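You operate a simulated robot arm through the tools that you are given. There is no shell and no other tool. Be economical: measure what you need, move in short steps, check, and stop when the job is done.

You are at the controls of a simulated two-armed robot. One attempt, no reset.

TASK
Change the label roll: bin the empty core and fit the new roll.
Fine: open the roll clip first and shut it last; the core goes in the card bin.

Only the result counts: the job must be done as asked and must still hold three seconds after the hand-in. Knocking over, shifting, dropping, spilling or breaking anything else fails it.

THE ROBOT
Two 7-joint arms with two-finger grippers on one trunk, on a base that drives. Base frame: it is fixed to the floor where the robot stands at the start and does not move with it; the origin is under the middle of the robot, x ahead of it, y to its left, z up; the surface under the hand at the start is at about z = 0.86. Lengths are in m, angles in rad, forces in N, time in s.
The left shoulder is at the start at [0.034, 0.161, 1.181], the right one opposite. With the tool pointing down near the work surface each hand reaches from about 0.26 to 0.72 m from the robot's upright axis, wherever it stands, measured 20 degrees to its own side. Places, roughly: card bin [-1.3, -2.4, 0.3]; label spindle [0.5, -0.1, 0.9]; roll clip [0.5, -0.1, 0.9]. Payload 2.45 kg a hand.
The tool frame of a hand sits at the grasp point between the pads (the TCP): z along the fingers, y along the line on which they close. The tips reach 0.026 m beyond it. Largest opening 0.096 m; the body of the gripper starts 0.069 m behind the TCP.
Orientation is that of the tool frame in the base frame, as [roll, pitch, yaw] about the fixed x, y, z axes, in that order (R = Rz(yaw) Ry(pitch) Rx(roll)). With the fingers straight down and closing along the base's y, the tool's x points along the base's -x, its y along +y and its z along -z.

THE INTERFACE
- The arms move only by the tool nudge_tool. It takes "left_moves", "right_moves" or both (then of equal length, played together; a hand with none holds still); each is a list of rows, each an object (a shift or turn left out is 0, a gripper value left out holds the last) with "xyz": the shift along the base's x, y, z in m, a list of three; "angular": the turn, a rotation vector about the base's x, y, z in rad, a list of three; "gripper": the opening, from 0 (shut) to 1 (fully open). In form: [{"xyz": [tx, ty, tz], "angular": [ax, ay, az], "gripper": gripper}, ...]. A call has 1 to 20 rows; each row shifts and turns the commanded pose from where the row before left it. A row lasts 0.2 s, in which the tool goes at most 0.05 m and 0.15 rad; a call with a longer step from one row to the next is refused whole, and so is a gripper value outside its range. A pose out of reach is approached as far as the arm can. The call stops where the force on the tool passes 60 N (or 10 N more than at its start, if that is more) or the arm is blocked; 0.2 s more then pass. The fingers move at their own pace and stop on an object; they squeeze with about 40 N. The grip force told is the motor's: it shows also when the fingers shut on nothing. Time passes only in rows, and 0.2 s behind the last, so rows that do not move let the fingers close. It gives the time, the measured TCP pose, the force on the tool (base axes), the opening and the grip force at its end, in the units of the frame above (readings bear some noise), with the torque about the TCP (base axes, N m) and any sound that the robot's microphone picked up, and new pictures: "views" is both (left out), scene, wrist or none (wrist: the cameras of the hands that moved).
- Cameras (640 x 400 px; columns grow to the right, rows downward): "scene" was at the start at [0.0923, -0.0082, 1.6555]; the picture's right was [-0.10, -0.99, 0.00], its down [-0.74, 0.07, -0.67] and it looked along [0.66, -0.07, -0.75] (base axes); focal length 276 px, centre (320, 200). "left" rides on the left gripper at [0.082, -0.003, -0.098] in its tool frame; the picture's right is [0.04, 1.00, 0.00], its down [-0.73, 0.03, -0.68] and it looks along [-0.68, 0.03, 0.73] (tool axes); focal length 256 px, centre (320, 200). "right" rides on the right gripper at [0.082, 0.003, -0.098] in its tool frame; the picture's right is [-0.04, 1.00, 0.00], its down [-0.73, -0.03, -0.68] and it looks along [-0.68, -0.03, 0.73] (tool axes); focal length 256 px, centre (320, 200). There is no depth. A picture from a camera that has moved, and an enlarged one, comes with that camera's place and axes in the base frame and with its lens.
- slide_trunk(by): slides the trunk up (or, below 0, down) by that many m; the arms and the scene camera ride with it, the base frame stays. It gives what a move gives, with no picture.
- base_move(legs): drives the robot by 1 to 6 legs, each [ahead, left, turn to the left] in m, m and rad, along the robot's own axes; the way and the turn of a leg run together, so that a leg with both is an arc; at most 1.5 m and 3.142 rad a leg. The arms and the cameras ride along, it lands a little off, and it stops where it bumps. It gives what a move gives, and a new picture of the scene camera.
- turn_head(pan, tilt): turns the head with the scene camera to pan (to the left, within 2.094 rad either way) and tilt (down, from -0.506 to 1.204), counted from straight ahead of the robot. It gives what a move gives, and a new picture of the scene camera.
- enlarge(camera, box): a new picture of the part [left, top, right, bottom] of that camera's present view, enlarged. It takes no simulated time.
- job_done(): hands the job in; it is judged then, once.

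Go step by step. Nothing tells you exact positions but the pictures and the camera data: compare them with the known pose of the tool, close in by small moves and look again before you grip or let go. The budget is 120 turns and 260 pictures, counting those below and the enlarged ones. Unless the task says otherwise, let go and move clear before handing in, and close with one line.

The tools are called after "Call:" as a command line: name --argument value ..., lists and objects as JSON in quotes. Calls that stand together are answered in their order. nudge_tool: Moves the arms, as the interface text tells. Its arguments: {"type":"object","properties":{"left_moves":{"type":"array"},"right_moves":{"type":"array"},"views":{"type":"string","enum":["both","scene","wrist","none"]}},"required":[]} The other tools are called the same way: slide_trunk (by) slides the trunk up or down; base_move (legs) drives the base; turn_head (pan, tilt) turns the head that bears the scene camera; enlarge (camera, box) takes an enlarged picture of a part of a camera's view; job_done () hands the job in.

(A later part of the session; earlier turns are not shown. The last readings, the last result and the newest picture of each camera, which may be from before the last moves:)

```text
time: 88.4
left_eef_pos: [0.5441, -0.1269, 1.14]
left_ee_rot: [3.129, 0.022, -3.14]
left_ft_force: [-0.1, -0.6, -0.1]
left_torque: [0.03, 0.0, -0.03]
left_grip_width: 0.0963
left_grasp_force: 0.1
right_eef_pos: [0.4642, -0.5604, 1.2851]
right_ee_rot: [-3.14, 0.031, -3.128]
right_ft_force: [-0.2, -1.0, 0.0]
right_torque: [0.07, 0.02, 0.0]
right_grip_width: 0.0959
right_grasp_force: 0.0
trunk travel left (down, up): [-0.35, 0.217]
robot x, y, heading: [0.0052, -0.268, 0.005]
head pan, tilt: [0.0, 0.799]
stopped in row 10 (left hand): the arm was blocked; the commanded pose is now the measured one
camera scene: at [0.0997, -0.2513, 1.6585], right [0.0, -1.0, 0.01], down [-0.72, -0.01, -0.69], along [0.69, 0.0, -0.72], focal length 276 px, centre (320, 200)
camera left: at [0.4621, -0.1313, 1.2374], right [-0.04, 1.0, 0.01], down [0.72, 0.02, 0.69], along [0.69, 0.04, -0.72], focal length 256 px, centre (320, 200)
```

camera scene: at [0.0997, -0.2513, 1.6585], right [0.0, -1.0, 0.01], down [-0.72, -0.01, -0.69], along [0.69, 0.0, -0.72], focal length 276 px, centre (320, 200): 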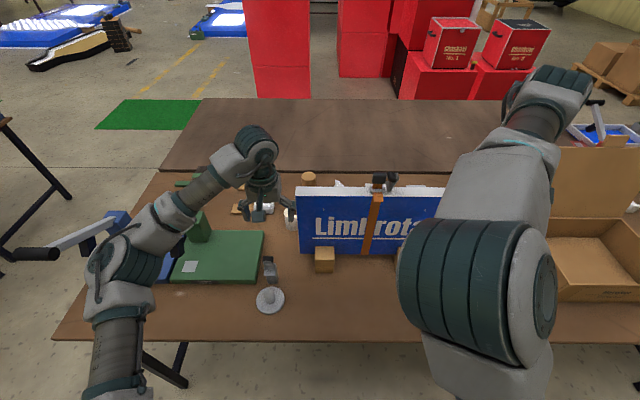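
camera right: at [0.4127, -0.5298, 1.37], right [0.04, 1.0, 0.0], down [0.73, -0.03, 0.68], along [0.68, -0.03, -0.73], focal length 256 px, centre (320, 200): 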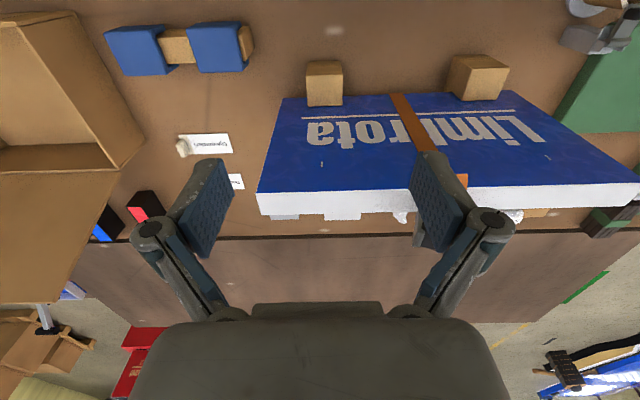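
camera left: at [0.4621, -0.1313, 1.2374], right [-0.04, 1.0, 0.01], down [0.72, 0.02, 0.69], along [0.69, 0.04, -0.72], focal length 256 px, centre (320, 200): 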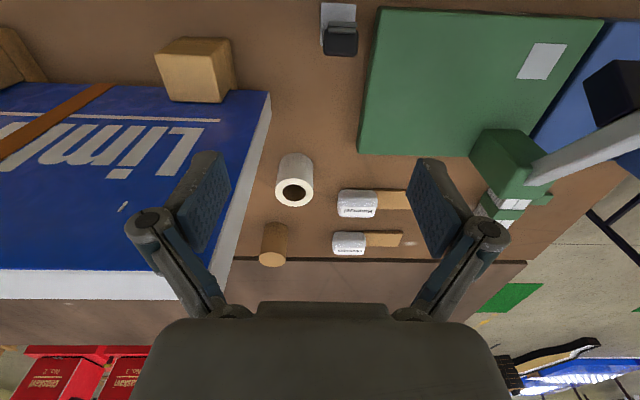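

The trunk is still swaying. I'll wait for it to settle.

Call:
nudge_tool --left_moves '[{}, {}, {}, {}, {}, {}, {}, {}, {}, {}]' --views "none"

Call:
nudge_tool --left_moves '[{}, {}]' --views "wrist"

Call:
enlarge --camera "left" --box '[210, 120, 350, 280]'

```text
time: 90.6
left_eef_pos: [0.5458, -0.1258, 1.141]
left_ee_rot: [3.129, 0.02, -3.137]
left_ft_force: [0.0, 0.4, 0.1]
left_torque: [0.0, 0.0, 0.01]
left_grip_width: 0.0959
left_grasp_force: 0.0
right_eef_pos: [0.4642, -0.566, 1.285]
right_ee_rot: [3.122, 0.033, 3.141]
right_ft_force: [0.3, -1.0, 0.0]
right_torque: [0.12, 0.02, -0.01]
right_grip_width: 0.0959
right_grasp_force: 0.1
trunk travel left (down, up): [-0.35, 0.217]
robot x, y, heading: [0.0056, -0.26, 0.001]
head pan, tilt: [0.0, 0.799]
```

```text
time: 91.2
left_eef_pos: [0.5444, -0.1381, 1.1418]
left_ee_rot: [3.122, 0.02, 3.141]
left_ft_force: [-0.4, -1.2, 0.2]
left_torque: [0.11, -0.03, -0.02]
left_grip_width: 0.0958
left_grasp_force: 0.1
right_eef_pos: [0.4646, -0.572, 1.2831]
right_ee_rot: [3.138, 0.031, -3.131]
right_ft_force: [-0.2, -0.8, -0.8]
right_torque: [0.03, -0.05, 0.03]
right_grip_width: 0.0961
right_grasp_force: 0.1
trunk travel left (down, up): [-0.35, 0.217]
robot x, y, heading: [0.0027, -0.2671, 0.005]
head pan, tilt: [0.0, 0.799]
camera left: at [0.4624, -0.1429, 1.2383], right [-0.04, 1.0, 0.02], down [0.72, 0.02, 0.69], along [0.69, 0.04, -0.72], focal length 256 px, centre (320, 200)
```

left: 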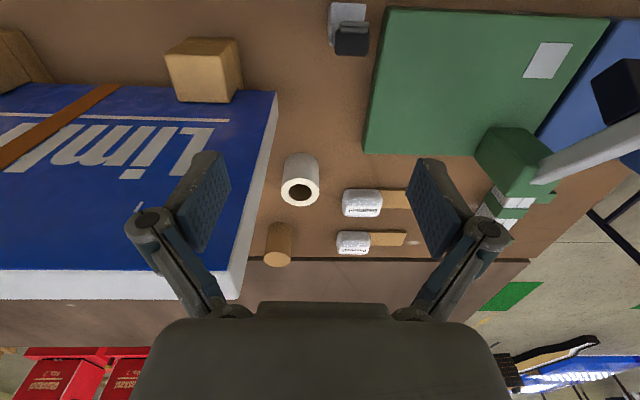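

```text
2.50 times, centred on (280, 200) of left
camera zoom: at [0.4624, -0.1429, 1.2383], right [-0.04, 1.0, 0.02], down [0.72, 0.02, 0.69], along [0.69, 0.04, -0.72], focal length 640 px, centre (420, 200)
```

zoom: 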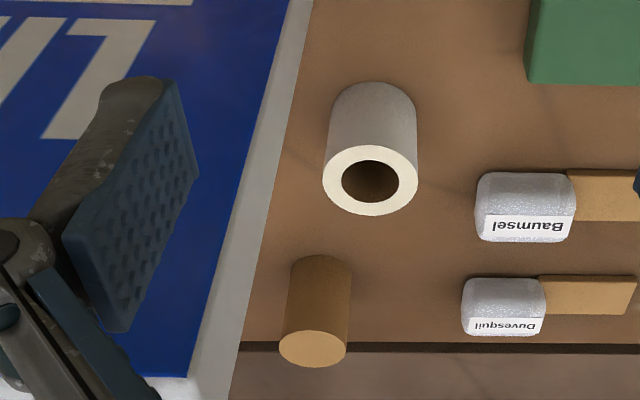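

Call:
nudge_tool --left_moves '[{}, {}, {}, {}, {}, {}, {}, {}, {}, {}, {}, {}, {}, {}, {}, {}, {}, {}, {}, {}]' --views "none"

Call:
nudge_tool --left_moves '[{}, {}]' --views "none"

Call:
nudge_tool --left_moves '[{}, {}]' --views "none"

```text
time: 95.4
left_eef_pos: [0.5453, -0.094, 1.1348]
left_ee_rot: [-3.13, 0.02, -3.136]
left_ft_force: [0.5, 0.5, 1.0]
left_torque: [-0.13, 0.06, 0.03]
left_grip_width: 0.0959
left_grasp_force: 0.0
right_eef_pos: [0.4658, -0.5233, 1.2924]
right_ee_rot: [-3.116, 0.036, -3.124]
right_ft_force: [0.4, 0.1, 0.3]
right_torque: [-0.06, -0.02, 0.03]
right_grip_width: 0.0961
right_grasp_force: 0.0
trunk travel left (down, up): [-0.35, 0.217]
robot x, y, heading: [0.0045, -0.2562, 0.005]
head pan, tilt: [0.0, 0.799]
```

```text
time: 96.0
left_eef_pos: [0.5455, -0.1402, 1.141]
left_ee_rot: [3.121, 0.021, -3.142]
left_ft_force: [-0.1, -1.9, 0.2]
left_torque: [0.18, -0.05, -0.02]
left_grip_width: 0.096
left_grasp_force: 0.1
right_eef_pos: [0.4652, -0.5741, 1.2832]
right_ee_rot: [3.132, 0.033, -3.13]
right_ft_force: [0.6, 0.7, 0.0]
right_torque: [-0.12, 0.02, 0.0]
right_grip_width: 0.0957
right_grasp_force: 0.0
trunk travel left (down, up): [-0.35, 0.217]
robot x, y, heading: [0.0036, -0.2655, 0.001]
head pan, tilt: [0.0, 0.799]
```

```text
time: 96.6
left_eef_pos: [0.5459, -0.1179, 1.1385]
left_ee_rot: [3.139, 0.018, -3.14]
left_ft_force: [0.0, 0.2, -0.1]
left_torque: [0.01, -0.02, -0.02]
left_grip_width: 0.0958
left_grasp_force: 0.0
right_eef_pos: [0.4642, -0.5482, 1.2879]
right_ee_rot: [-3.129, 0.033, -3.126]
right_ft_force: [0.3, -0.3, 0.3]
right_torque: [-0.03, -0.01, 0.04]
right_grip_width: 0.0963
right_grasp_force: 0.1
trunk travel left (down, up): [-0.35, 0.217]
robot x, y, heading: [0.008, -0.2637, -0.0]
head pan, tilt: [0.0, 0.799]
```

The sway isn't dying out. I'll try a tiny base move, then watch whether it settles.

Call:
base_move --legs '[[0.02, 0.01, 0]]'

Call:
nudge_tool --left_moves '[{}, {}, {}, {}, {}]' --views "none"

Call:
nudge_tool --left_moves '[{}]' --views "none"

Call:
nudge_tool --left_moves '[{}]' --views "none"

```text
time: 97.4
left_eef_pos: [0.5607, -0.0889, 1.1385]
left_ee_rot: [-3.133, 0.024, -3.136]
left_ft_force: [0.7, 0.2, 0.1]
left_torque: [-0.07, 0.02, 0.0]
left_grip_width: 0.0958
left_grasp_force: 0.0
right_eef_pos: [0.4805, -0.5171, 1.2927]
right_ee_rot: [-3.115, 0.039, -3.124]
right_ft_force: [0.2, 0.1, 0.0]
right_torque: [-0.04, 0.01, 0.03]
right_grip_width: 0.0962
right_grasp_force: 0.0
trunk travel left (down, up): [-0.35, 0.217]
robot x, y, heading: [0.0252, -0.2489, -0.001]
head pan, tilt: [0.0, 0.799]
camera scene: at [0.1119, -0.2102, 1.6586], right [0.0, -1.0, 0.02], down [-0.72, -0.02, -0.7], along [0.7, -0.01, -0.72], focal length 276 px, centre (320, 200)
```

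scene: 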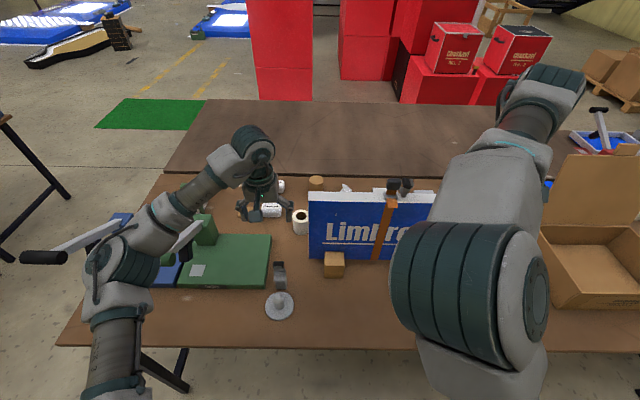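

```text
time: 98.8
left_eef_pos: [0.5579, -0.1305, 1.1457]
left_ee_rot: [3.118, 0.029, 3.14]
left_ft_force: [-0.3, -0.9, 0.3]
left_torque: [-0.01, 0.02, -0.02]
left_grip_width: 0.0958
left_grasp_force: 0.2
right_eef_pos: [0.4758, -0.5634, 1.2854]
right_ee_rot: [3.135, 0.041, -3.128]
right_ft_force: [0.5, 0.8, -1.3]
right_torque: [-0.09, 0.02, 0.0]
right_grip_width: 0.0961
right_grasp_force: 0.0
trunk travel left (down, up): [-0.35, 0.217]
robot x, y, heading: [0.0279, -0.2559, 0.003]
head pan, tilt: [0.0, 0.799]
stopped in row 5 (left hand): the arm was blocked; the commanded pose is now the measured one
```

```text
time: 99.2
left_eef_pos: [0.5582, -0.1124, 1.1429]
left_ee_rot: [3.138, 0.029, -3.14]
left_ft_force: [0.5, 0.2, 0.6]
left_torque: [-0.06, 0.03, -0.02]
left_grip_width: 0.0961
left_grasp_force: 0.1
right_eef_pos: [0.4777, -0.5416, 1.2912]
right_ee_rot: [-3.131, 0.04, -3.128]
right_ft_force: [0.4, 0.4, -0.6]
right_torque: [-0.02, 0.05, 0.02]
right_grip_width: 0.0961
right_grasp_force: 0.1
trunk travel left (down, up): [-0.35, 0.217]
robot x, y, heading: [0.0207, -0.2528, -0.001]
head pan, tilt: [0.0, 0.799]
```

```text
time: 99.6
left_eef_pos: [0.5586, -0.1449, 1.1477]
left_ee_rot: [3.11, 0.028, 3.137]
left_ft_force: [0.1, -1.3, 0.1]
left_torque: [0.09, -0.05, 0.02]
left_grip_width: 0.096
left_grasp_force: 0.1
right_eef_pos: [0.4768, -0.5803, 1.2837]
right_ee_rot: [3.128, 0.039, -3.131]
right_ft_force: [-0.8, 0.0, -0.6]
right_torque: [0.1, -0.04, 0.02]
right_grip_width: 0.0959
right_grasp_force: 0.1
trunk travel left (down, up): [-0.35, 0.217]
robot x, y, heading: [0.024, -0.2598, -0.0]
head pan, tilt: [0.0, 0.799]
```

The robot keeps rocking in roll. I'll lower the trunk a little, which lowers the mass, and see whether it calms.

Call:
slide_trunk --by -0.06

Call:
slide_trunk --by -0.002

Call:
slide_trunk --by -0.002

Call:
slide_trunk --by -0.002

```text
time: 100.6
left_eef_pos: [0.5571, -0.1308, 1.0878]
left_ee_rot: [3.122, 0.029, 3.14]
left_ft_force: [0.6, -0.9, 0.5]
left_torque: [0.01, -0.02, 0.0]
left_grip_width: 0.0961
left_grasp_force: 0.1
right_eef_pos: [0.4743, -0.5635, 1.2273]
right_ee_rot: [3.138, 0.042, -3.13]
right_ft_force: [-0.2, 0.2, 0.5]
right_torque: [0.0, -0.04, 0.04]
right_grip_width: 0.0961
right_grasp_force: 0.0
trunk travel left (down, up): [-0.29, 0.277]
robot x, y, heading: [0.0294, -0.256, 0.005]
head pan, tilt: [0.0, 0.799]
```

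```text
time: 101.1
left_eef_pos: [0.5592, -0.1315, 1.0837]
left_ee_rot: [3.12, 0.028, 3.14]
left_ft_force: [-0.1, 0.8, 0.1]
left_torque: [0.06, 0.0, -0.02]
left_grip_width: 0.0959
left_grasp_force: 0.1
right_eef_pos: [0.4774, -0.5641, 1.2248]
right_ee_rot: [3.139, 0.039, -3.128]
right_ft_force: [0.0, -0.7, -0.5]
right_torque: [0.05, 0.02, 0.02]
right_grip_width: 0.0961
right_grasp_force: 0.1
trunk travel left (down, up): [-0.288, 0.279]
robot x, y, heading: [0.0267, -0.2563, 0.005]
head pan, tilt: [0.0, 0.799]
```

```text
time: 101.7
left_eef_pos: [0.5576, -0.108, 1.0794]
left_ee_rot: [3.135, 0.026, -3.14]
left_ft_force: [0.9, -0.2, 0.1]
left_torque: [-0.1, 0.02, -0.01]
left_grip_width: 0.0961
left_grasp_force: 0.1
right_eef_pos: [0.4779, -0.5395, 1.2261]
right_ee_rot: [-3.126, 0.04, -3.127]
right_ft_force: [-0.6, 0.4, 0.5]
right_torque: [-0.04, 0.05, 0.0]
right_grip_width: 0.0959
right_grasp_force: 0.1
trunk travel left (down, up): [-0.286, 0.281]
robot x, y, heading: [0.0237, -0.2517, -0.003]
head pan, tilt: [0.0, 0.799]
```

```text
time: 102.2
left_eef_pos: [0.5583, -0.1471, 1.0802]
left_ee_rot: [3.111, 0.028, 3.136]
left_ft_force: [-0.4, -1.3, -0.3]
left_torque: [0.08, 0.01, -0.02]
left_grip_width: 0.0962
left_grasp_force: 0.1
right_eef_pos: [0.4788, -0.5817, 1.2169]
right_ee_rot: [3.126, 0.041, -3.13]
right_ft_force: [-0.2, -0.5, -0.7]
right_torque: [0.07, 0.01, -0.01]
right_grip_width: 0.0963
right_grasp_force: 0.1
trunk travel left (down, up): [-0.284, 0.283]
robot x, y, heading: [0.0256, -0.2595, 0.006]
head pan, tilt: [0.0, 0.799]
```

The sway is still sustained. I'll back away from the table and lower the trunk well down, to see if that breaks it.

Call:
base_move --legs '[[-0.5, 0, 0]]'

Call:
slide_trunk --by -0.25

Call:
slide_trunk --by -0.002

Call:
slide_trunk --by 0.002

Call:
slide_trunk --by -0.002

```text
time: 105.1
left_eef_pos: [0.0574, -0.1185, 1.0785]
left_ee_rot: [3.13, 0.03, -3.139]
left_ft_force: [0.9, 0.5, -0.8]
left_torque: [-0.01, 0.02, 0.03]
left_grip_width: 0.0961
left_grasp_force: 0.0
right_eef_pos: [-0.023, -0.549, 1.2226]
right_ee_rot: [-3.134, 0.035, -3.126]
right_ft_force: [-0.9, 0.9, 1.3]
right_torque: [-0.04, 0.0, -0.02]
right_grip_width: 0.096
right_grasp_force: 0.0
trunk travel left (down, up): [-0.284, 0.283]
robot x, y, heading: [-0.475, -0.2549, 0.003]
head pan, tilt: [0.0, 0.799]
camera scene: at [-0.3501, -0.2597, 1.592], right [0.0, -1.0, 0.0], down [-0.72, 0.0, -0.69], along [0.69, 0.0, -0.72], focal length 276 px, centre (320, 200)
```

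scene: 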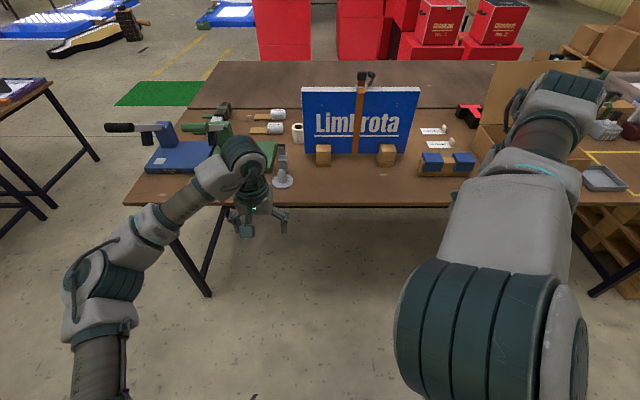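

```text
time: 107.7
left_eef_pos: [0.0515, -0.1033, 0.8305]
left_ee_rot: [-3.14, 0.035, -3.138]
left_ft_force: [-0.5, 0.5, -0.6]
left_torque: [-0.03, 0.0, 0.01]
left_grip_width: 0.0959
left_grasp_force: 0.0
right_eef_pos: [0.0572, -0.5338, 0.817]
right_ee_rot: [-3.126, -0.335, -3.124]
right_ft_force: [-0.2, 0.7, 0.3]
right_torque: [-0.06, 0.0, 0.04]
right_grip_width: 0.0964
right_grasp_force: 0.0
trunk travel left (down, up): [-0.034, 0.533]
robot x, y, heading: [-0.4743, -0.2499, 0.002]
head pan, tilt: [0.0, 0.799]
```

```text
time: 108.2
left_eef_pos: [0.0535, -0.1253, 0.8308]
left_ee_rot: [3.124, 0.031, -3.139]
left_ft_force: [-0.5, -0.9, -0.4]
left_torque: [0.05, -0.02, 0.04]
left_grip_width: 0.0959
left_grasp_force: 0.1
right_eef_pos: [0.0584, -0.5561, 0.8081]
right_ee_rot: [3.137, -0.336, -3.122]
right_ft_force: [0.2, 0.1, -0.3]
right_torque: [0.01, -0.05, 0.01]
right_grip_width: 0.0962
right_grasp_force: 0.1
trunk travel left (down, up): [-0.032, 0.535]
robot x, y, heading: [-0.4782, -0.2585, 0.005]
head pan, tilt: [0.0, 0.799]
```

```text
time: 108.7
left_eef_pos: [0.0519, -0.112, 0.8293]
left_ee_rot: [3.135, 0.032, -3.14]
left_ft_force: [0.5, -0.6, -0.6]
left_torque: [-0.02, 0.01, 0.01]
left_grip_width: 0.0958
left_grasp_force: 0.1
right_eef_pos: [0.0568, -0.5431, 0.8136]
right_ee_rot: [-3.133, -0.338, -3.124]
right_ft_force: [-0.1, 0.5, 0.4]
right_torque: [-0.04, -0.02, -0.01]
right_grip_width: 0.0959
right_grasp_force: 0.1
trunk travel left (down, up): [-0.034, 0.533]
robot x, y, heading: [-0.4735, -0.2563, 0.0]
head pan, tilt: [0.0, 0.799]
```

```text
time: 109.3
left_eef_pos: [0.0529, -0.1096, 0.8279]
left_ee_rot: [3.138, 0.031, -3.136]
left_ft_force: [0.7, 0.5, -0.1]
left_torque: [-0.04, -0.03, 0.0]
left_grip_width: 0.096
left_grasp_force: 0.1
right_eef_pos: [0.0571, -0.5405, 0.8117]
right_ee_rot: [-3.132, -0.336, -3.124]
right_ft_force: [0.0, 0.0, -0.1]
right_torque: [-0.04, 0.02, 0.0]
right_grip_width: 0.0959
right_grasp_force: 0.1
trunk travel left (down, up): [-0.032, 0.535]
robot x, y, heading: [-0.4745, -0.2557, 0.004]
head pan, tilt: [0.0, 0.799]
```

The right arm has shifted, as if one of its links is pressing on something. I'll look at it and see whether the sway is dying.

Call:
nudge_tool --right_moves '[{"xyz": [0, -0.02, 0.0]}, {"xyz": [0, -0.02, 0.02]}, {}, {}]' --views "scene"

Call:
slide_trunk --by 0.1

Call:
slide_trunk --by 0.1

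```text
time: 110.3
left_eef_pos: [0.0533, -0.1106, 0.827]
left_ee_rot: [3.137, 0.032, -3.139]
left_ft_force: [1.0, 0.0, -0.1]
left_torque: [0.01, 0.0, 0.01]
left_grip_width: 0.0961
left_grasp_force: 0.0
right_eef_pos: [0.0591, -0.5804, 0.8301]
right_ee_rot: [-3.132, -0.337, -3.125]
right_ft_force: [0.0, 0.1, -0.5]
right_torque: [0.0, 0.0, 0.0]
right_grip_width: 0.0957
right_grasp_force: 0.0
trunk travel left (down, up): [-0.032, 0.535]
robot x, y, heading: [-0.4767, -0.2549, 0.004]
head pan, tilt: [0.0, 0.799]
camera scene: at [-0.0912, -0.2468, 1.2928], right [0.0, -1.0, 0.0], down [-0.72, -0.01, -0.69], along [0.69, 0.0, -0.72], focal length 276 px, centre (320, 200)
```

scene: 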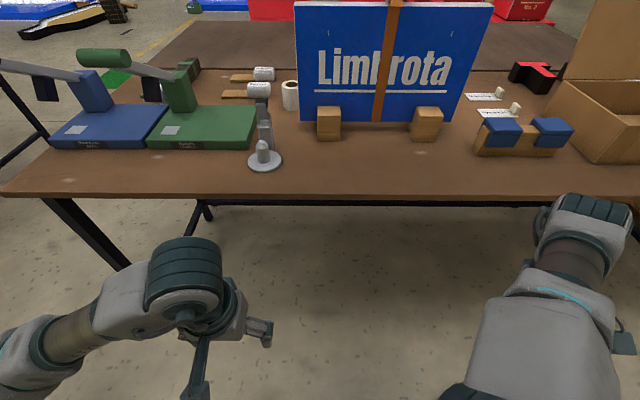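

```text
time: 111.6
left_eef_pos: [0.0546, -0.1143, 0.9273]
left_ee_rot: [3.132, 0.03, -3.14]
left_ft_force: [0.2, -0.5, -0.6]
left_torque: [-0.01, 0.03, 0.01]
left_grip_width: 0.0959
left_grasp_force: 0.1
right_eef_pos: [0.0581, -0.5855, 0.9281]
right_ee_rot: [-3.138, -0.34, -3.123]
right_ft_force: [-0.5, 0.9, -0.7]
right_torque: [0.05, -0.03, 0.03]
right_grip_width: 0.0958
right_grasp_force: 0.0
trunk travel left (down, up): [-0.132, 0.435]
robot x, y, heading: [-0.4733, -0.2555, 0.003]
head pan, tilt: [0.0, 0.799]
```

```text
time: 112.9
left_eef_pos: [0.0544, -0.1157, 1.028]
left_ee_rot: [3.133, 0.029, -3.137]
left_ft_force: [-0.2, -1.0, 0.3]
left_torque: [-0.03, 0.0, -0.01]
left_grip_width: 0.0962
left_grasp_force: 0.0
right_eef_pos: [0.0589, -0.587, 1.0283]
right_ee_rot: [-3.137, -0.339, -3.123]
right_ft_force: [-0.9, -0.3, -0.1]
right_torque: [0.0, -0.01, 0.02]
right_grip_width: 0.0958
right_grasp_force: 0.1
trunk travel left (down, up): [-0.232, 0.335]
robot x, y, heading: [-0.4758, -0.255, -0.002]
head pan, tilt: [0.0, 0.799]
```

The sway has gone. I'll level the right hand, raise it and pull it back so it stays clear of the boxes, then bring the trunk up slightly.

Call:
nudge_tool --right_moves '[{"xyz": [-0.02, 0, 0.04], "angular": [0, -0.113, 0]}, {"xyz": [-0.02, 0, 0.04], "angular": [0, -0.113, 0]}, {"xyz": [-0.02, 0, 0.04], "angular": [0, -0.113, 0]}, {"xyz": [-0.02, 0, 0.04]}, {"xyz": [-0.02, 0, 0.04]}, {}]' --views "none"

Call:
slide_trunk --by 0.06

Call:
nudge_tool --left_moves '[{}, {}]' --views "scene"

```text
time: 114.3
left_eef_pos: [0.0543, -0.1151, 1.0273]
left_ee_rot: [3.133, 0.03, -3.139]
left_ft_force: [0.2, -0.1, 0.1]
left_torque: [0.0, 0.04, 0.01]
left_grip_width: 0.0962
left_grasp_force: 0.0
right_eef_pos: [-0.0405, -0.5834, 1.2305]
right_ee_rot: [-3.13, 0.001, -3.125]
right_ft_force: [0.1, -0.5, -0.3]
right_torque: [0.03, 0.02, -0.01]
right_grip_width: 0.0959
right_grasp_force: 0.0
right hand out of reach, approached as far as the arm can: row 1
trunk travel left (down, up): [-0.232, 0.335]
robot x, y, heading: [-0.4763, -0.2574, 0.001]
head pan, tilt: [0.0, 0.799]
```

```text
time: 115.3
left_eef_pos: [0.0543, -0.1144, 1.0861]
left_ee_rot: [3.133, 0.029, -3.14]
left_ft_force: [0.1, 0.0, -0.6]
left_torque: [0.02, 0.01, 0.01]
left_grip_width: 0.0961
left_grasp_force: 0.1
right_eef_pos: [-0.0414, -0.5858, 1.2904]
right_ee_rot: [-3.13, 0.0, -3.126]
right_ft_force: [0.6, 0.7, -0.4]
right_torque: [-0.04, 0.01, 0.0]
right_grip_width: 0.0961
right_grasp_force: 0.1
trunk travel left (down, up): [-0.292, 0.275]
robot x, y, heading: [-0.4742, -0.2572, 0.004]
head pan, tilt: [0.0, 0.799]
```

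```text
time: 115.9
left_eef_pos: [0.0522, -0.1146, 1.0884]
left_ee_rot: [3.131, 0.03, -3.139]
left_ft_force: [0.3, -0.2, -0.5]
left_torque: [-0.03, -0.02, -0.02]
left_grip_width: 0.0961
left_grasp_force: 0.0
right_eef_pos: [-0.0426, -0.5847, 1.2917]
right_ee_rot: [-3.131, 0.003, -3.126]
right_ft_force: [1.0, 0.1, 0.2]
right_torque: [0.0, -0.03, 0.01]
right_grip_width: 0.0962
right_grasp_force: 0.0
trunk travel left (down, up): [-0.292, 0.275]
robot x, y, heading: [-0.4747, -0.2566, 0.004]
head pan, tilt: [0.0, 0.799]
camera scene: at [-0.3548, -0.2539, 1.6002], right [0.0, -1.0, 0.0], down [-0.72, 0.0, -0.69], along [0.69, 0.0, -0.72], focal length 276 px, centre (320, 200)
```

scene: 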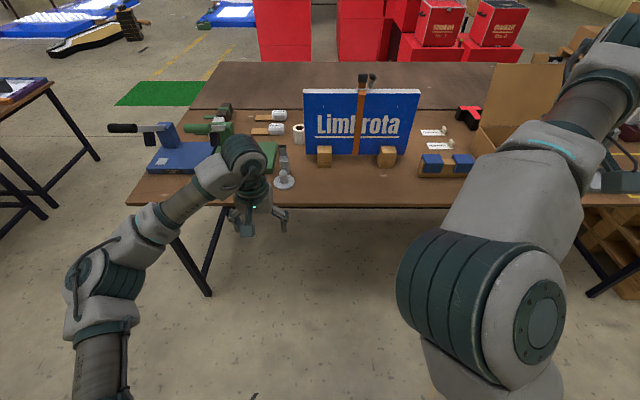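

The robot is stable. I'll drive in to the table again.

Call:
base_move --legs '[[0.52, 0, 0]]'

Call:
nudge_tool --left_moves '[{"angular": [0, 0.03, 0]}, {}, {}, {}]' --views "wrist"

Call:
nudge_tool --left_moves '[{}, {}]' --views "none"

```text
time: 119.0
left_eef_pos: [0.5745, -0.108, 1.0877]
left_ee_rot: [3.133, 0.032, -3.134]
left_ft_force: [-0.1, -0.5, -0.7]
left_torque: [-0.01, 0.02, 0.02]
left_grip_width: 0.096
left_grasp_force: 0.2
right_eef_pos: [0.4816, -0.5793, 1.2919]
right_ee_rot: [-3.131, 0.002, -3.123]
right_ft_force: [-0.1, 0.7, 0.0]
right_torque: [-0.02, -0.01, 0.01]
right_grip_width: 0.0963
right_grasp_force: 0.0
trunk travel left (down, up): [-0.292, 0.275]
robot x, y, heading: [0.0456, -0.2486, 0.003]
head pan, tilt: [0.0, 0.799]
camera scene: at [0.1665, -0.2502, 1.6003], right [0.01, -1.0, 0.0], down [-0.72, -0.01, -0.69], along [0.69, 0.01, -0.72], focal length 276 px, centre (320, 200)
```

scene: 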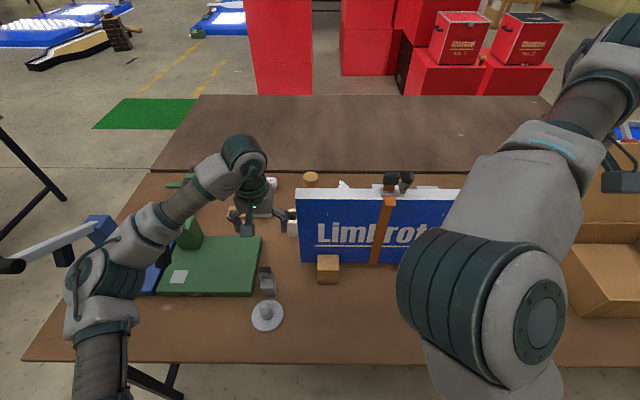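

```text
time: 120.0
left_eef_pos: [0.5712, -0.1079, 1.0901]
left_ee_rot: [3.133, 0.006, -3.133]
left_ft_force: [-0.1, 0.2, 0.0]
left_torque: [0.0, -0.02, 0.0]
left_grip_width: 0.0961
left_grasp_force: 0.0
right_eef_pos: [0.479, -0.579, 1.2927]
right_ee_rot: [-3.131, 0.006, -3.12]
right_ft_force: [0.5, -0.2, 0.6]
right_torque: [0.01, 0.01, 0.04]
right_grip_width: 0.0962
right_grasp_force: 0.0
trunk travel left (down, up): [-0.292, 0.275]
robot x, y, heading: [0.0452, -0.2547, 0.004]
head pan, tilt: [0.0, 0.799]
camera left: at [0.4899, -0.1117, 1.1889], right [-0.05, 1.0, 0.01], down [0.73, 0.03, 0.68], along [0.68, 0.04, -0.73], focal length 256 px, centre (320, 200)
```

left: 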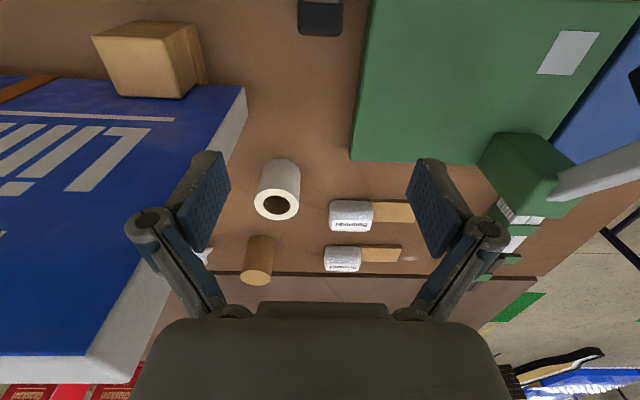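

```text
time: 120.6
left_eef_pos: [0.5711, -0.1079, 1.0904]
left_ee_rot: [3.133, 0.005, -3.132]
left_ft_force: [-0.7, -0.9, 0.0]
left_torque: [0.04, -0.02, 0.01]
left_grip_width: 0.0959
left_grasp_force: 0.1
right_eef_pos: [0.4788, -0.5793, 1.2932]
right_ee_rot: [-3.132, 0.006, -3.121]
right_ft_force: [-0.8, -0.6, 1.0]
right_torque: [0.0, 0.0, -0.01]
right_grip_width: 0.0959
right_grasp_force: 0.0
trunk travel left (down, up): [-0.292, 0.275]
robot x, y, heading: [0.0464, -0.2521, 0.01]
head pan, tilt: [0.0, 0.799]
```

The robot is steady. The box stands upright at x 0.60–0.65, y < -0.195, top z≈1.15, and the roll at (0.742, -0.158) is behind and left of it. I'll pass on the left of the box, with a slight yaw to keep the wrist camera clear.

Call:
nudge_tool --left_moves '[{"xyz": [0.043, 0.01, 0], "angular": [0, 0, -0.1], "gripper": 0.85}, {"xyz": [0.043, 0, 0], "angular": [0, 0, -0.1]}, {"xyz": [0.043, 0, 0]}, {"xyz": [0.042, 0, 0]}, {"xyz": [0, -0.02, 0]}, {}]'

Call:
enlarge --camera "left" --box '[200, 40, 440, 220]'

```text
time: 122.0
left_eef_pos: [0.7165, -0.1182, 1.0891]
left_ee_rot: [3.132, 0.004, 2.949]
left_ft_force: [-0.1, -1.1, -0.6]
left_torque: [-0.02, 0.03, 0.01]
left_grip_width: 0.0819
left_grasp_force: 0.0
left hand out of reach, approached as far as the arm can: row 4
right_eef_pos: [0.4785, -0.5796, 1.2931]
right_ee_rot: [-3.129, 0.005, -3.119]
right_ft_force: [0.0, 0.3, 0.7]
right_torque: [0.01, -0.03, 0.02]
right_grip_width: 0.0959
right_grasp_force: 0.1
trunk travel left (down, up): [-0.292, 0.275]
robot x, y, heading: [0.0439, -0.251, 0.007]
head pan, tilt: [0.0, 0.799]
camera scene: at [0.1679, -0.2503, 1.6001], right [0.01, -1.0, 0.0], down [-0.72, -0.01, -0.69], along [0.69, 0.01, -0.72], focal length 276 px, centre (320, 200)
camera left: at [0.6373, -0.106, 1.1876], right [0.15, 0.99, 0.01], down [0.72, -0.12, 0.68], along [0.68, -0.1, -0.73], focal length 256 px, centre (320, 200)
```

scene: 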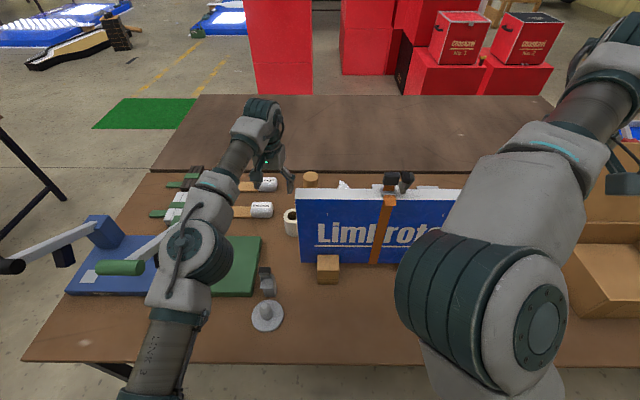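
left: 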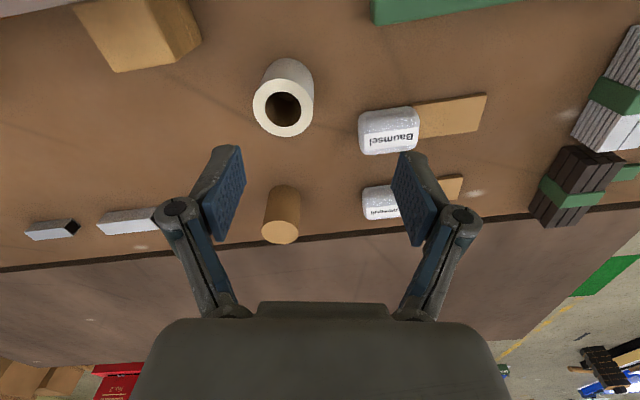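

```text
2.22 times, centred on (320, 130) of left
camera zoom: at [0.6373, -0.106, 1.1876], right [0.15, 0.99, 0.01], down [0.72, -0.12, 0.68], along [0.68, -0.1, -0.73], focal length 569 px, centre (320, 356)
```

zoom: 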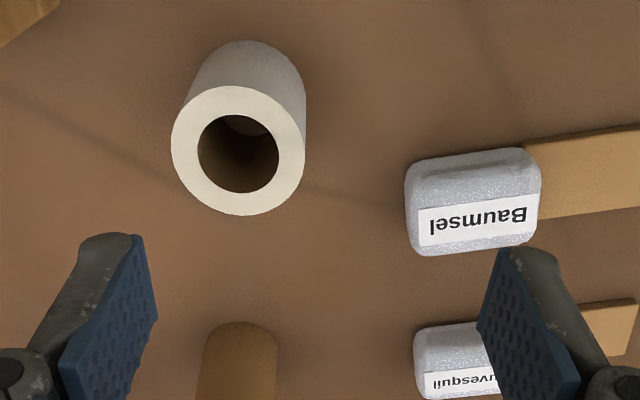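

The roll is confirmed at (0.742, -0.158). The arm is just short, so I'll drive ahead 4 cm.

Call:
base_move --legs '[[0.04, 0, 0]]'

Call:
nudge_tool --left_moves '[{}, {}]' --views "none"

```text
time: 122.8
left_eef_pos: [0.7523, -0.1188, 1.0934]
left_ee_rot: [3.133, 0.009, 2.95]
left_ft_force: [-0.2, 0.1, -0.1]
left_torque: [-0.03, -0.01, -0.02]
left_grip_width: 0.0818
left_grasp_force: 0.0
right_eef_pos: [0.5125, -0.5787, 1.2956]
right_ee_rot: [-3.13, 0.009, -3.121]
right_ft_force: [-0.4, -0.4, -0.2]
right_torque: [0.03, -0.05, -0.01]
right_grip_width: 0.096
right_grasp_force: 0.1
trunk travel left (down, up): [-0.292, 0.275]
robot x, y, heading: [0.0877, -0.2521, 0.005]
head pan, tilt: [0.0, 0.799]
camera scene: at [0.1989, -0.2499, 1.6012], right [0.01, -1.0, 0.0], down [-0.72, -0.01, -0.7], along [0.7, 0.01, -0.72], focal length 276 px, centre (320, 200)
```

scene: 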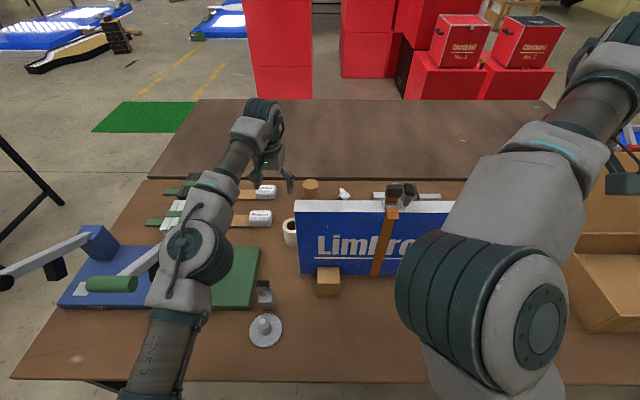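

```text
time: 123.4
left_eef_pos: [0.7554, -0.1198, 1.0939]
left_ee_rot: [3.131, 0.01, 2.951]
left_ft_force: [-0.7, 0.6, 1.7]
left_torque: [0.02, -0.04, 0.0]
left_grip_width: 0.0818
left_grasp_force: 0.0
right_eef_pos: [0.5131, -0.5788, 1.2959]
right_ee_rot: [-3.131, 0.008, -3.121]
right_ft_force: [-0.6, -0.1, 0.1]
right_torque: [0.01, 0.03, -0.01]
right_grip_width: 0.0957
right_grasp_force: 0.1
trunk travel left (down, up): [-0.292, 0.275]
robot x, y, heading: [0.0859, -0.2502, 0.009]
head pan, tilt: [0.0, 0.799]
```

The base moved with no bump. Next I'll move over the roll and come lower for a check.

Call:
nudge_tool --left_moves '[{"xyz": [-0.006, -0.019, 0]}, {"xyz": [-0.007, -0.019, -0.03]}, {"xyz": [0, 0, -0.03]}, {"xyz": [0, 0, -0.03]}, {}]'

Call:
enlarge --camera "left" --box '[200, 40, 440, 220]'

```text
time: 124.6
left_eef_pos: [0.7405, -0.1574, 1.0025]
left_ee_rot: [3.133, 0.009, 2.948]
left_ft_force: [-0.2, -0.7, -0.8]
left_torque: [0.03, -0.04, -0.01]
left_grip_width: 0.0816
left_grasp_force: 0.0
right_eef_pos: [0.514, -0.5783, 1.2941]
right_ee_rot: [-3.13, 0.01, -3.121]
right_ft_force: [0.4, 0.2, -0.3]
right_torque: [-0.01, 0.0, 0.02]
right_grip_width: 0.096
right_grasp_force: 0.1
trunk travel left (down, up): [-0.292, 0.275]
robot x, y, heading: [0.0871, -0.2509, 0.008]
head pan, tilt: [0.0, 0.799]
camera scene: at [0.2076, -0.2503, 1.6002], right [0.01, -1.0, 0.0], down [-0.72, -0.01, -0.69], along [0.69, 0.01, -0.72], focal length 276 px, centre (320, 200)
camera left: at [0.6599, -0.1449, 1.1004], right [0.15, 0.99, 0.01], down [0.72, -0.12, 0.69], along [0.68, -0.1, -0.73], focal length 256 px, centre (320, 200)
```

scene: 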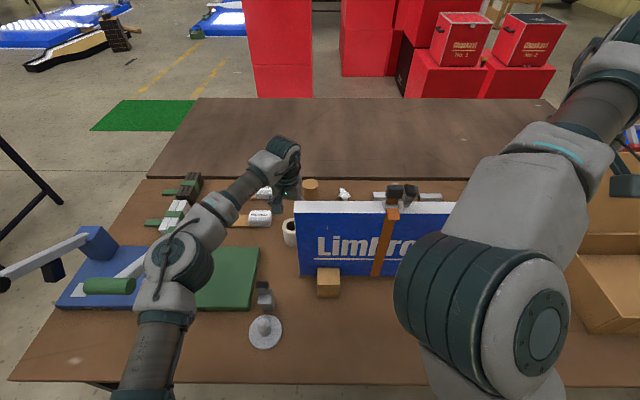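
left: 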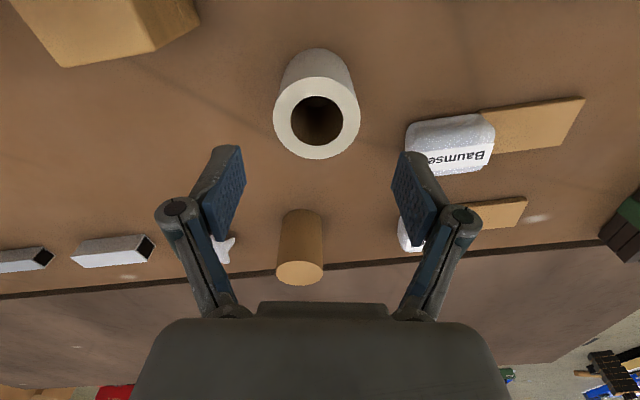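

```text
2.22 times, centred on (320, 130) of left
camera zoom: at [0.6599, -0.1449, 1.1004], right [0.15, 0.99, 0.01], down [0.72, -0.12, 0.69], along [0.68, -0.1, -0.73], focal length 569 px, centre (320, 356)
```

zoom: 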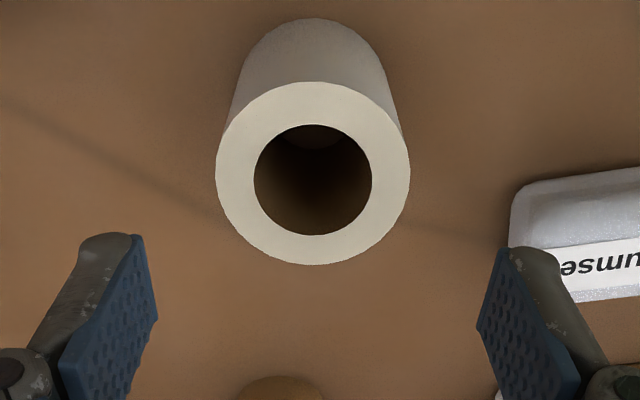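

The hand is centred on the roll, and the fingers clear the Baumsel case. I'll go down and grip.

Call:
nudge_tool --left_moves '[{"xyz": [0, -0.001, -0.03]}, {"xyz": [0, 0, -0.03]}, {"xyz": [0, 0, -0.03]}, {}, {"gripper": 0}, {}, {}]' --views "wrist"

```text
time: 126.2
left_eef_pos: [0.7431, -0.1574, 0.9106]
left_ee_rot: [3.134, 0.01, 2.95]
left_ft_force: [-0.3, -0.2, 1.9]
left_torque: [-0.08, -0.14, -0.05]
left_grip_width: 0.0605
left_grasp_force: 39.9
right_eef_pos: [0.5142, -0.5794, 1.2946]
right_ee_rot: [-3.132, 0.008, -3.121]
right_ft_force: [0.0, 0.0, 0.8]
right_torque: [0.09, 0.01, 0.0]
right_grip_width: 0.0961
right_grasp_force: 0.0
trunk travel left (down, up): [-0.292, 0.275]
robot x, y, heading: [0.0886, -0.2551, 0.009]
head pan, tilt: [0.0, 0.799]
camera left: at [0.6617, -0.1448, 1.01], right [0.15, 0.99, 0.01], down [0.72, -0.12, 0.69], along [0.68, -0.1, -0.73], focal length 256 px, centre (320, 200)
```

left: 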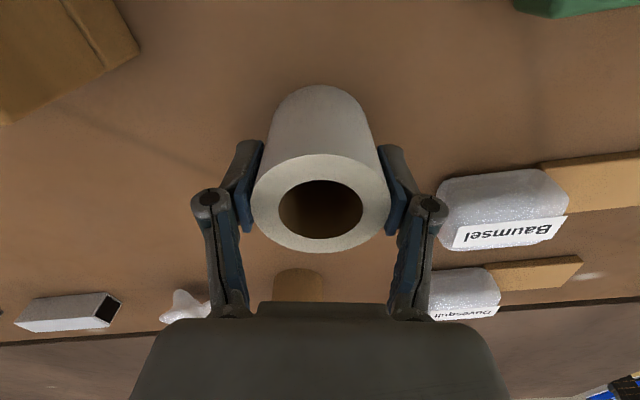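

The roll is held at 0.0605 m. I'll lift it, shift left away from the box, and carry it back over the spindle.

Call:
nudge_tool --left_moves '[{"xyz": [0, 0, 0.03]}, {"xyz": [0, 0, 0.04]}, {"xyz": [0, 0.01, 0.04]}, {"xyz": [0, 0.02, 0.04]}, {"xyz": [0, 0.02, 0.03]}, {"xyz": [-0.045, 0.01, 0]}, {"xyz": [-0.045, 0, 0]}, {"xyz": [-0.045, 0, 0]}, {"xyz": [-0.045, 0, 0]}, {"xyz": [-0.045, -0.005, 0]}, {"xyz": [-0.045, -0.006, 0]}, {}]'

```text
time: 128.8
left_eef_pos: [0.4672, -0.1085, 1.0943]
left_ee_rot: [3.13, 0.014, 2.951]
left_ft_force: [0.7, -0.1, -2.3]
left_torque: [-0.02, 0.01, 0.0]
left_grip_width: 0.0603
left_grasp_force: 40.4
right_eef_pos: [0.5093, -0.5805, 1.295]
right_ee_rot: [-3.133, 0.014, -3.122]
right_ft_force: [0.6, -0.8, 0.1]
right_torque: [0.02, 0.01, -0.01]
right_grip_width: 0.0962
right_grasp_force: 0.1
trunk travel left (down, up): [-0.292, 0.275]
robot x, y, heading: [0.0862, -0.2519, 0.011]
head pan, tilt: [0.0, 0.799]
camera scene: at [0.1948, -0.2526, 1.6014], right [0.01, -1.0, 0.0], down [-0.71, -0.01, -0.7], along [0.7, 0.01, -0.71], focal length 276 px, centre (320, 200)
camera left: at [0.3857, -0.0974, 1.1922], right [0.15, 0.99, 0.01], down [0.72, -0.12, 0.69], along [0.68, -0.09, -0.72], focal length 256 px, centre (320, 200)
```

scene: 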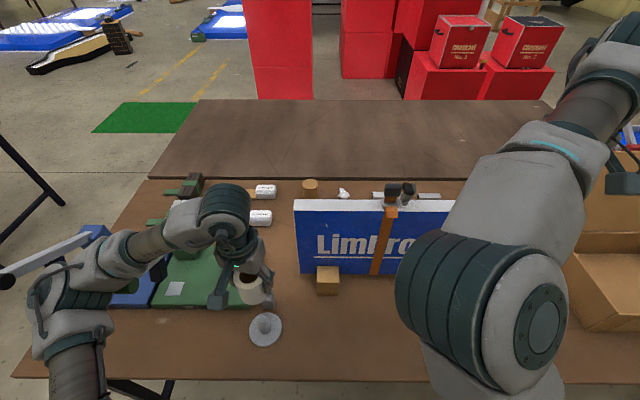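
left: 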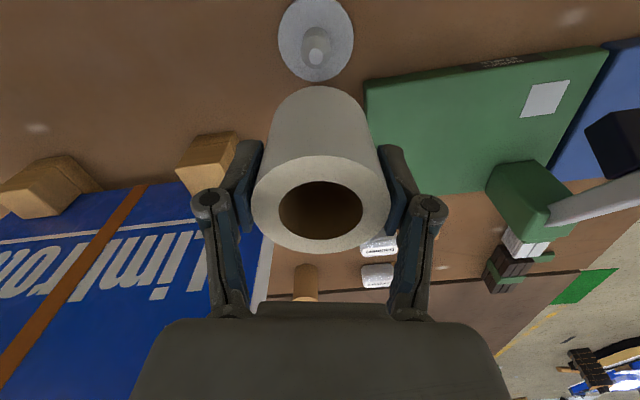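

The roll is above the clip area. I'll measure the peg precisely.

Call:
enlarge --camera "left" --box '[260, 0, 380, 90]'

Call:
enlarge --camera "scene" --box '[200, 240, 320, 360]'

```text
4.44 times, centred on (320, 45) of left
camera zoom: at [0.3857, -0.0974, 1.1922], right [0.15, 0.99, 0.01], down [0.72, -0.12, 0.69], along [0.68, -0.09, -0.72], focal length 1138 px, centre (320, 889)
```

zoom: 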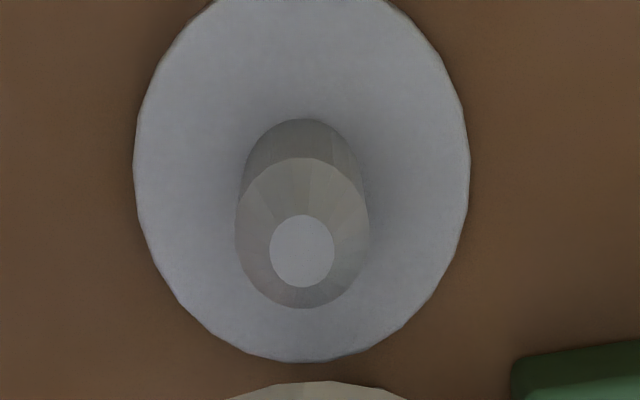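

```text
3.33 times, centred on (260, 300) of scene
camera zoom: at [0.1948, -0.2526, 1.6014], right [0.01, -1.0, 0.0], down [-0.71, -0.01, -0.7], along [0.7, 0.01, -0.71], focal length 921 px, centre (520, -133)
```

zoom: 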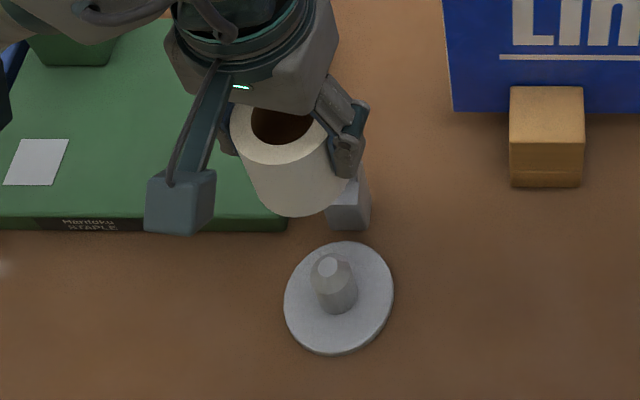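

The peg axis is at about (0.451, -0.108) with its top at z≈0.93. The roll hole leaves about ±5 mm clearance. I'll align and lower to just above the peg.

Call:
nudge_tool --left_moves '[{"xyz": [-0.0145, 0.0005, 0]}, {"xyz": [0, 0, -0.04]}, {"xyz": [0, 0, -0.04]}, {"xyz": [0, 0, -0.012]}, {}, {}]'

Call:
enlarge --camera "scene" --box '[200, 240, 320, 360]'

Call:
enlarge --camera "left" --box '[240, 40, 400, 260]'

```text
time: 130.2
left_eef_pos: [0.4579, -0.1112, 0.9985]
left_ee_rot: [3.132, 0.006, 2.95]
left_ft_force: [-0.5, -0.5, -2.3]
left_torque: [0.06, 0.0, 0.0]
left_grip_width: 0.0602
left_grasp_force: 39.7
right_eef_pos: [0.5179, -0.5846, 1.2921]
right_ee_rot: [-3.134, 0.007, -3.121]
right_ft_force: [0.7, -1.1, -1.0]
right_torque: [0.01, 0.04, 0.03]
right_grip_width: 0.0965
right_grasp_force: 0.0
trunk travel left (down, up): [-0.292, 0.275]
robot x, y, heading: [0.0862, -0.2504, 0.01]
head pan, tilt: [0.0, 0.799]
camera scene: at [0.2092, -0.2534, 1.5999], right [0.01, -1.0, 0.0], down [-0.72, -0.01, -0.69], along [0.69, 0.01, -0.72], focal length 276 px, centre (320, 200)
camera left: at [0.3768, -0.0989, 1.0974], right [0.15, 0.99, 0.01], down [0.72, -0.12, 0.68], along [0.68, -0.1, -0.73], focal length 256 px, centre (320, 200)
```

scene: 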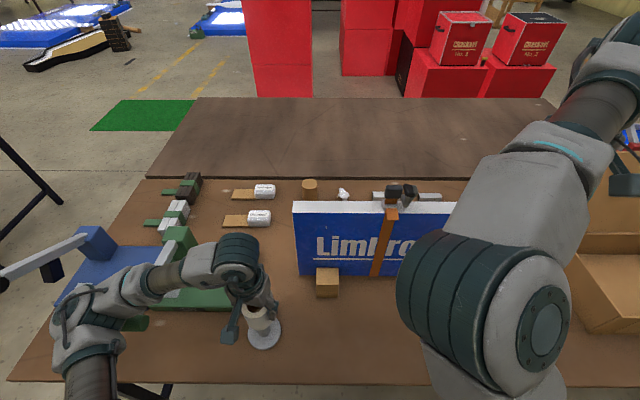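
left: 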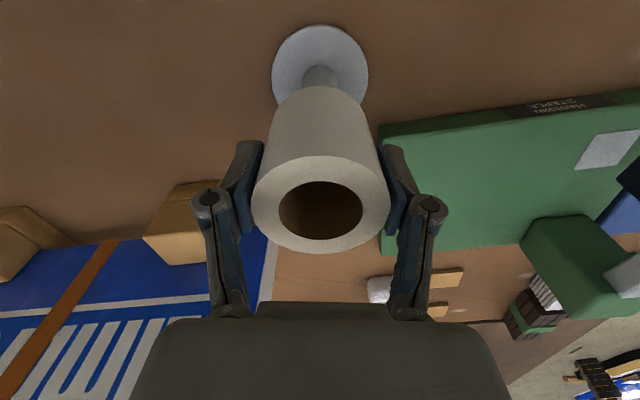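

```text
3.33 times, centred on (260, 300) of scene
camera zoom: at [0.2092, -0.2534, 1.5999], right [0.01, -1.0, 0.0], down [-0.72, -0.01, -0.69], along [0.69, 0.01, -0.72], focal length 921 px, centre (520, -133)
```

zoom: 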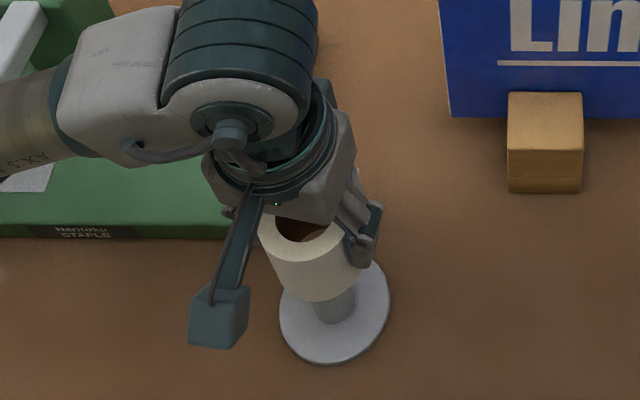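

```text
1.82 times, centred on (320, 150) of left
camera zoom: at [0.3768, -0.0989, 1.0974], right [0.15, 0.99, 0.01], down [0.72, -0.12, 0.68], along [0.68, -0.1, -0.73], focal length 465 px, centre (320, 291)
```

zoom: 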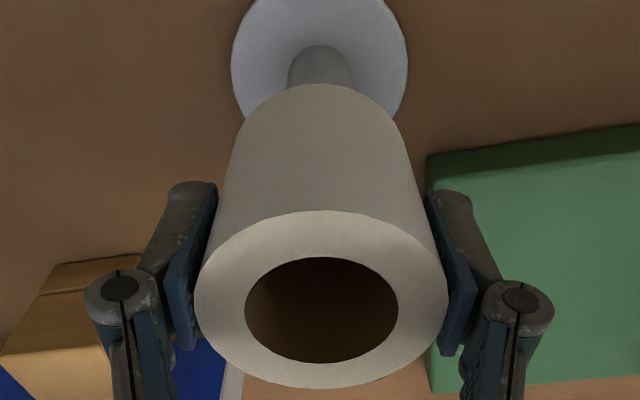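

The alignment looks good sideways. I'll correct x by about 5 mm and let it settle before inserting.

Call:
nudge_tool --left_moves '[{"xyz": [-0.005, 0.002, 0]}, {}, {}, {}]' --views "none"

Call:
nudge_tool --left_moves '[{}]' --views "wrist"

Call:
enlarge --camera "left" --box '[260, 0, 380, 100]'

```text
time: 131.2
left_eef_pos: [0.4505, -0.1044, 0.9988]
left_ee_rot: [3.134, 0.008, 2.949]
left_ft_force: [-0.8, -0.4, -0.5]
left_torque: [0.01, -0.02, 0.02]
left_grip_width: 0.06
left_grasp_force: 40.6
right_eef_pos: [0.5134, -0.5772, 1.2949]
right_ee_rot: [-3.13, 0.009, -3.12]
right_ft_force: [-0.2, 1.1, 0.6]
right_torque: [0.01, -0.01, 0.02]
right_grip_width: 0.0961
right_grasp_force: 0.1
trunk travel left (down, up): [-0.292, 0.275]
robot x, y, heading: [0.0848, -0.2496, 0.011]
head pan, tilt: [0.0, 0.799]
```

```text
time: 131.6
left_eef_pos: [0.4502, -0.1046, 0.9993]
left_ee_rot: [3.133, 0.009, 2.949]
left_ft_force: [-0.5, 0.8, -2.2]
left_torque: [0.01, 0.03, 0.01]
left_grip_width: 0.06
left_grasp_force: 40.3
right_eef_pos: [0.5132, -0.5769, 1.295]
right_ee_rot: [-3.131, 0.009, -3.119]
right_ft_force: [-0.5, 0.0, -0.7]
right_torque: [0.0, -0.02, 0.01]
right_grip_width: 0.096
right_grasp_force: 0.1
trunk travel left (down, up): [-0.292, 0.275]
robot x, y, heading: [0.0859, -0.2554, 0.01]
head pan, tilt: [0.0, 0.799]
camera left: at [0.3691, -0.0915, 1.098], right [0.15, 0.99, 0.01], down [0.72, -0.12, 0.69], along [0.68, -0.1, -0.73], focal length 256 px, centre (320, 200)
```

left: 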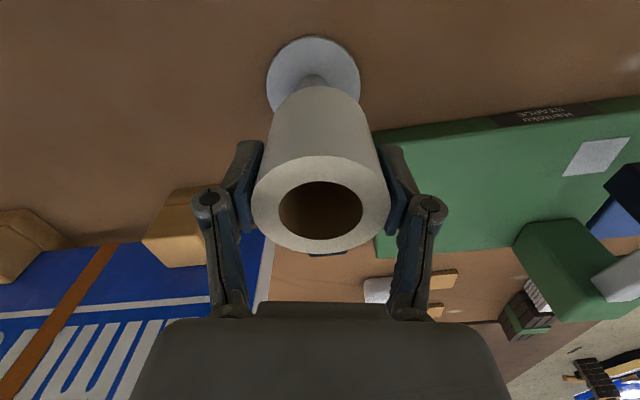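

```text
4.00 times, centred on (320, 50) of left
camera zoom: at [0.3691, -0.0915, 1.098], right [0.15, 0.99, 0.01], down [0.72, -0.12, 0.69], along [0.68, -0.1, -0.73], focal length 1024 px, centre (320, 800)
```

zoom: 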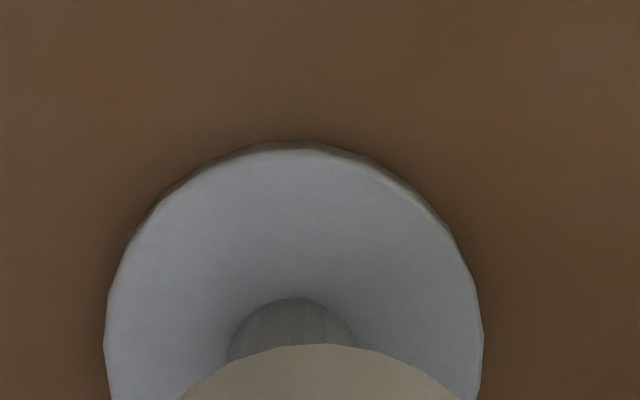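

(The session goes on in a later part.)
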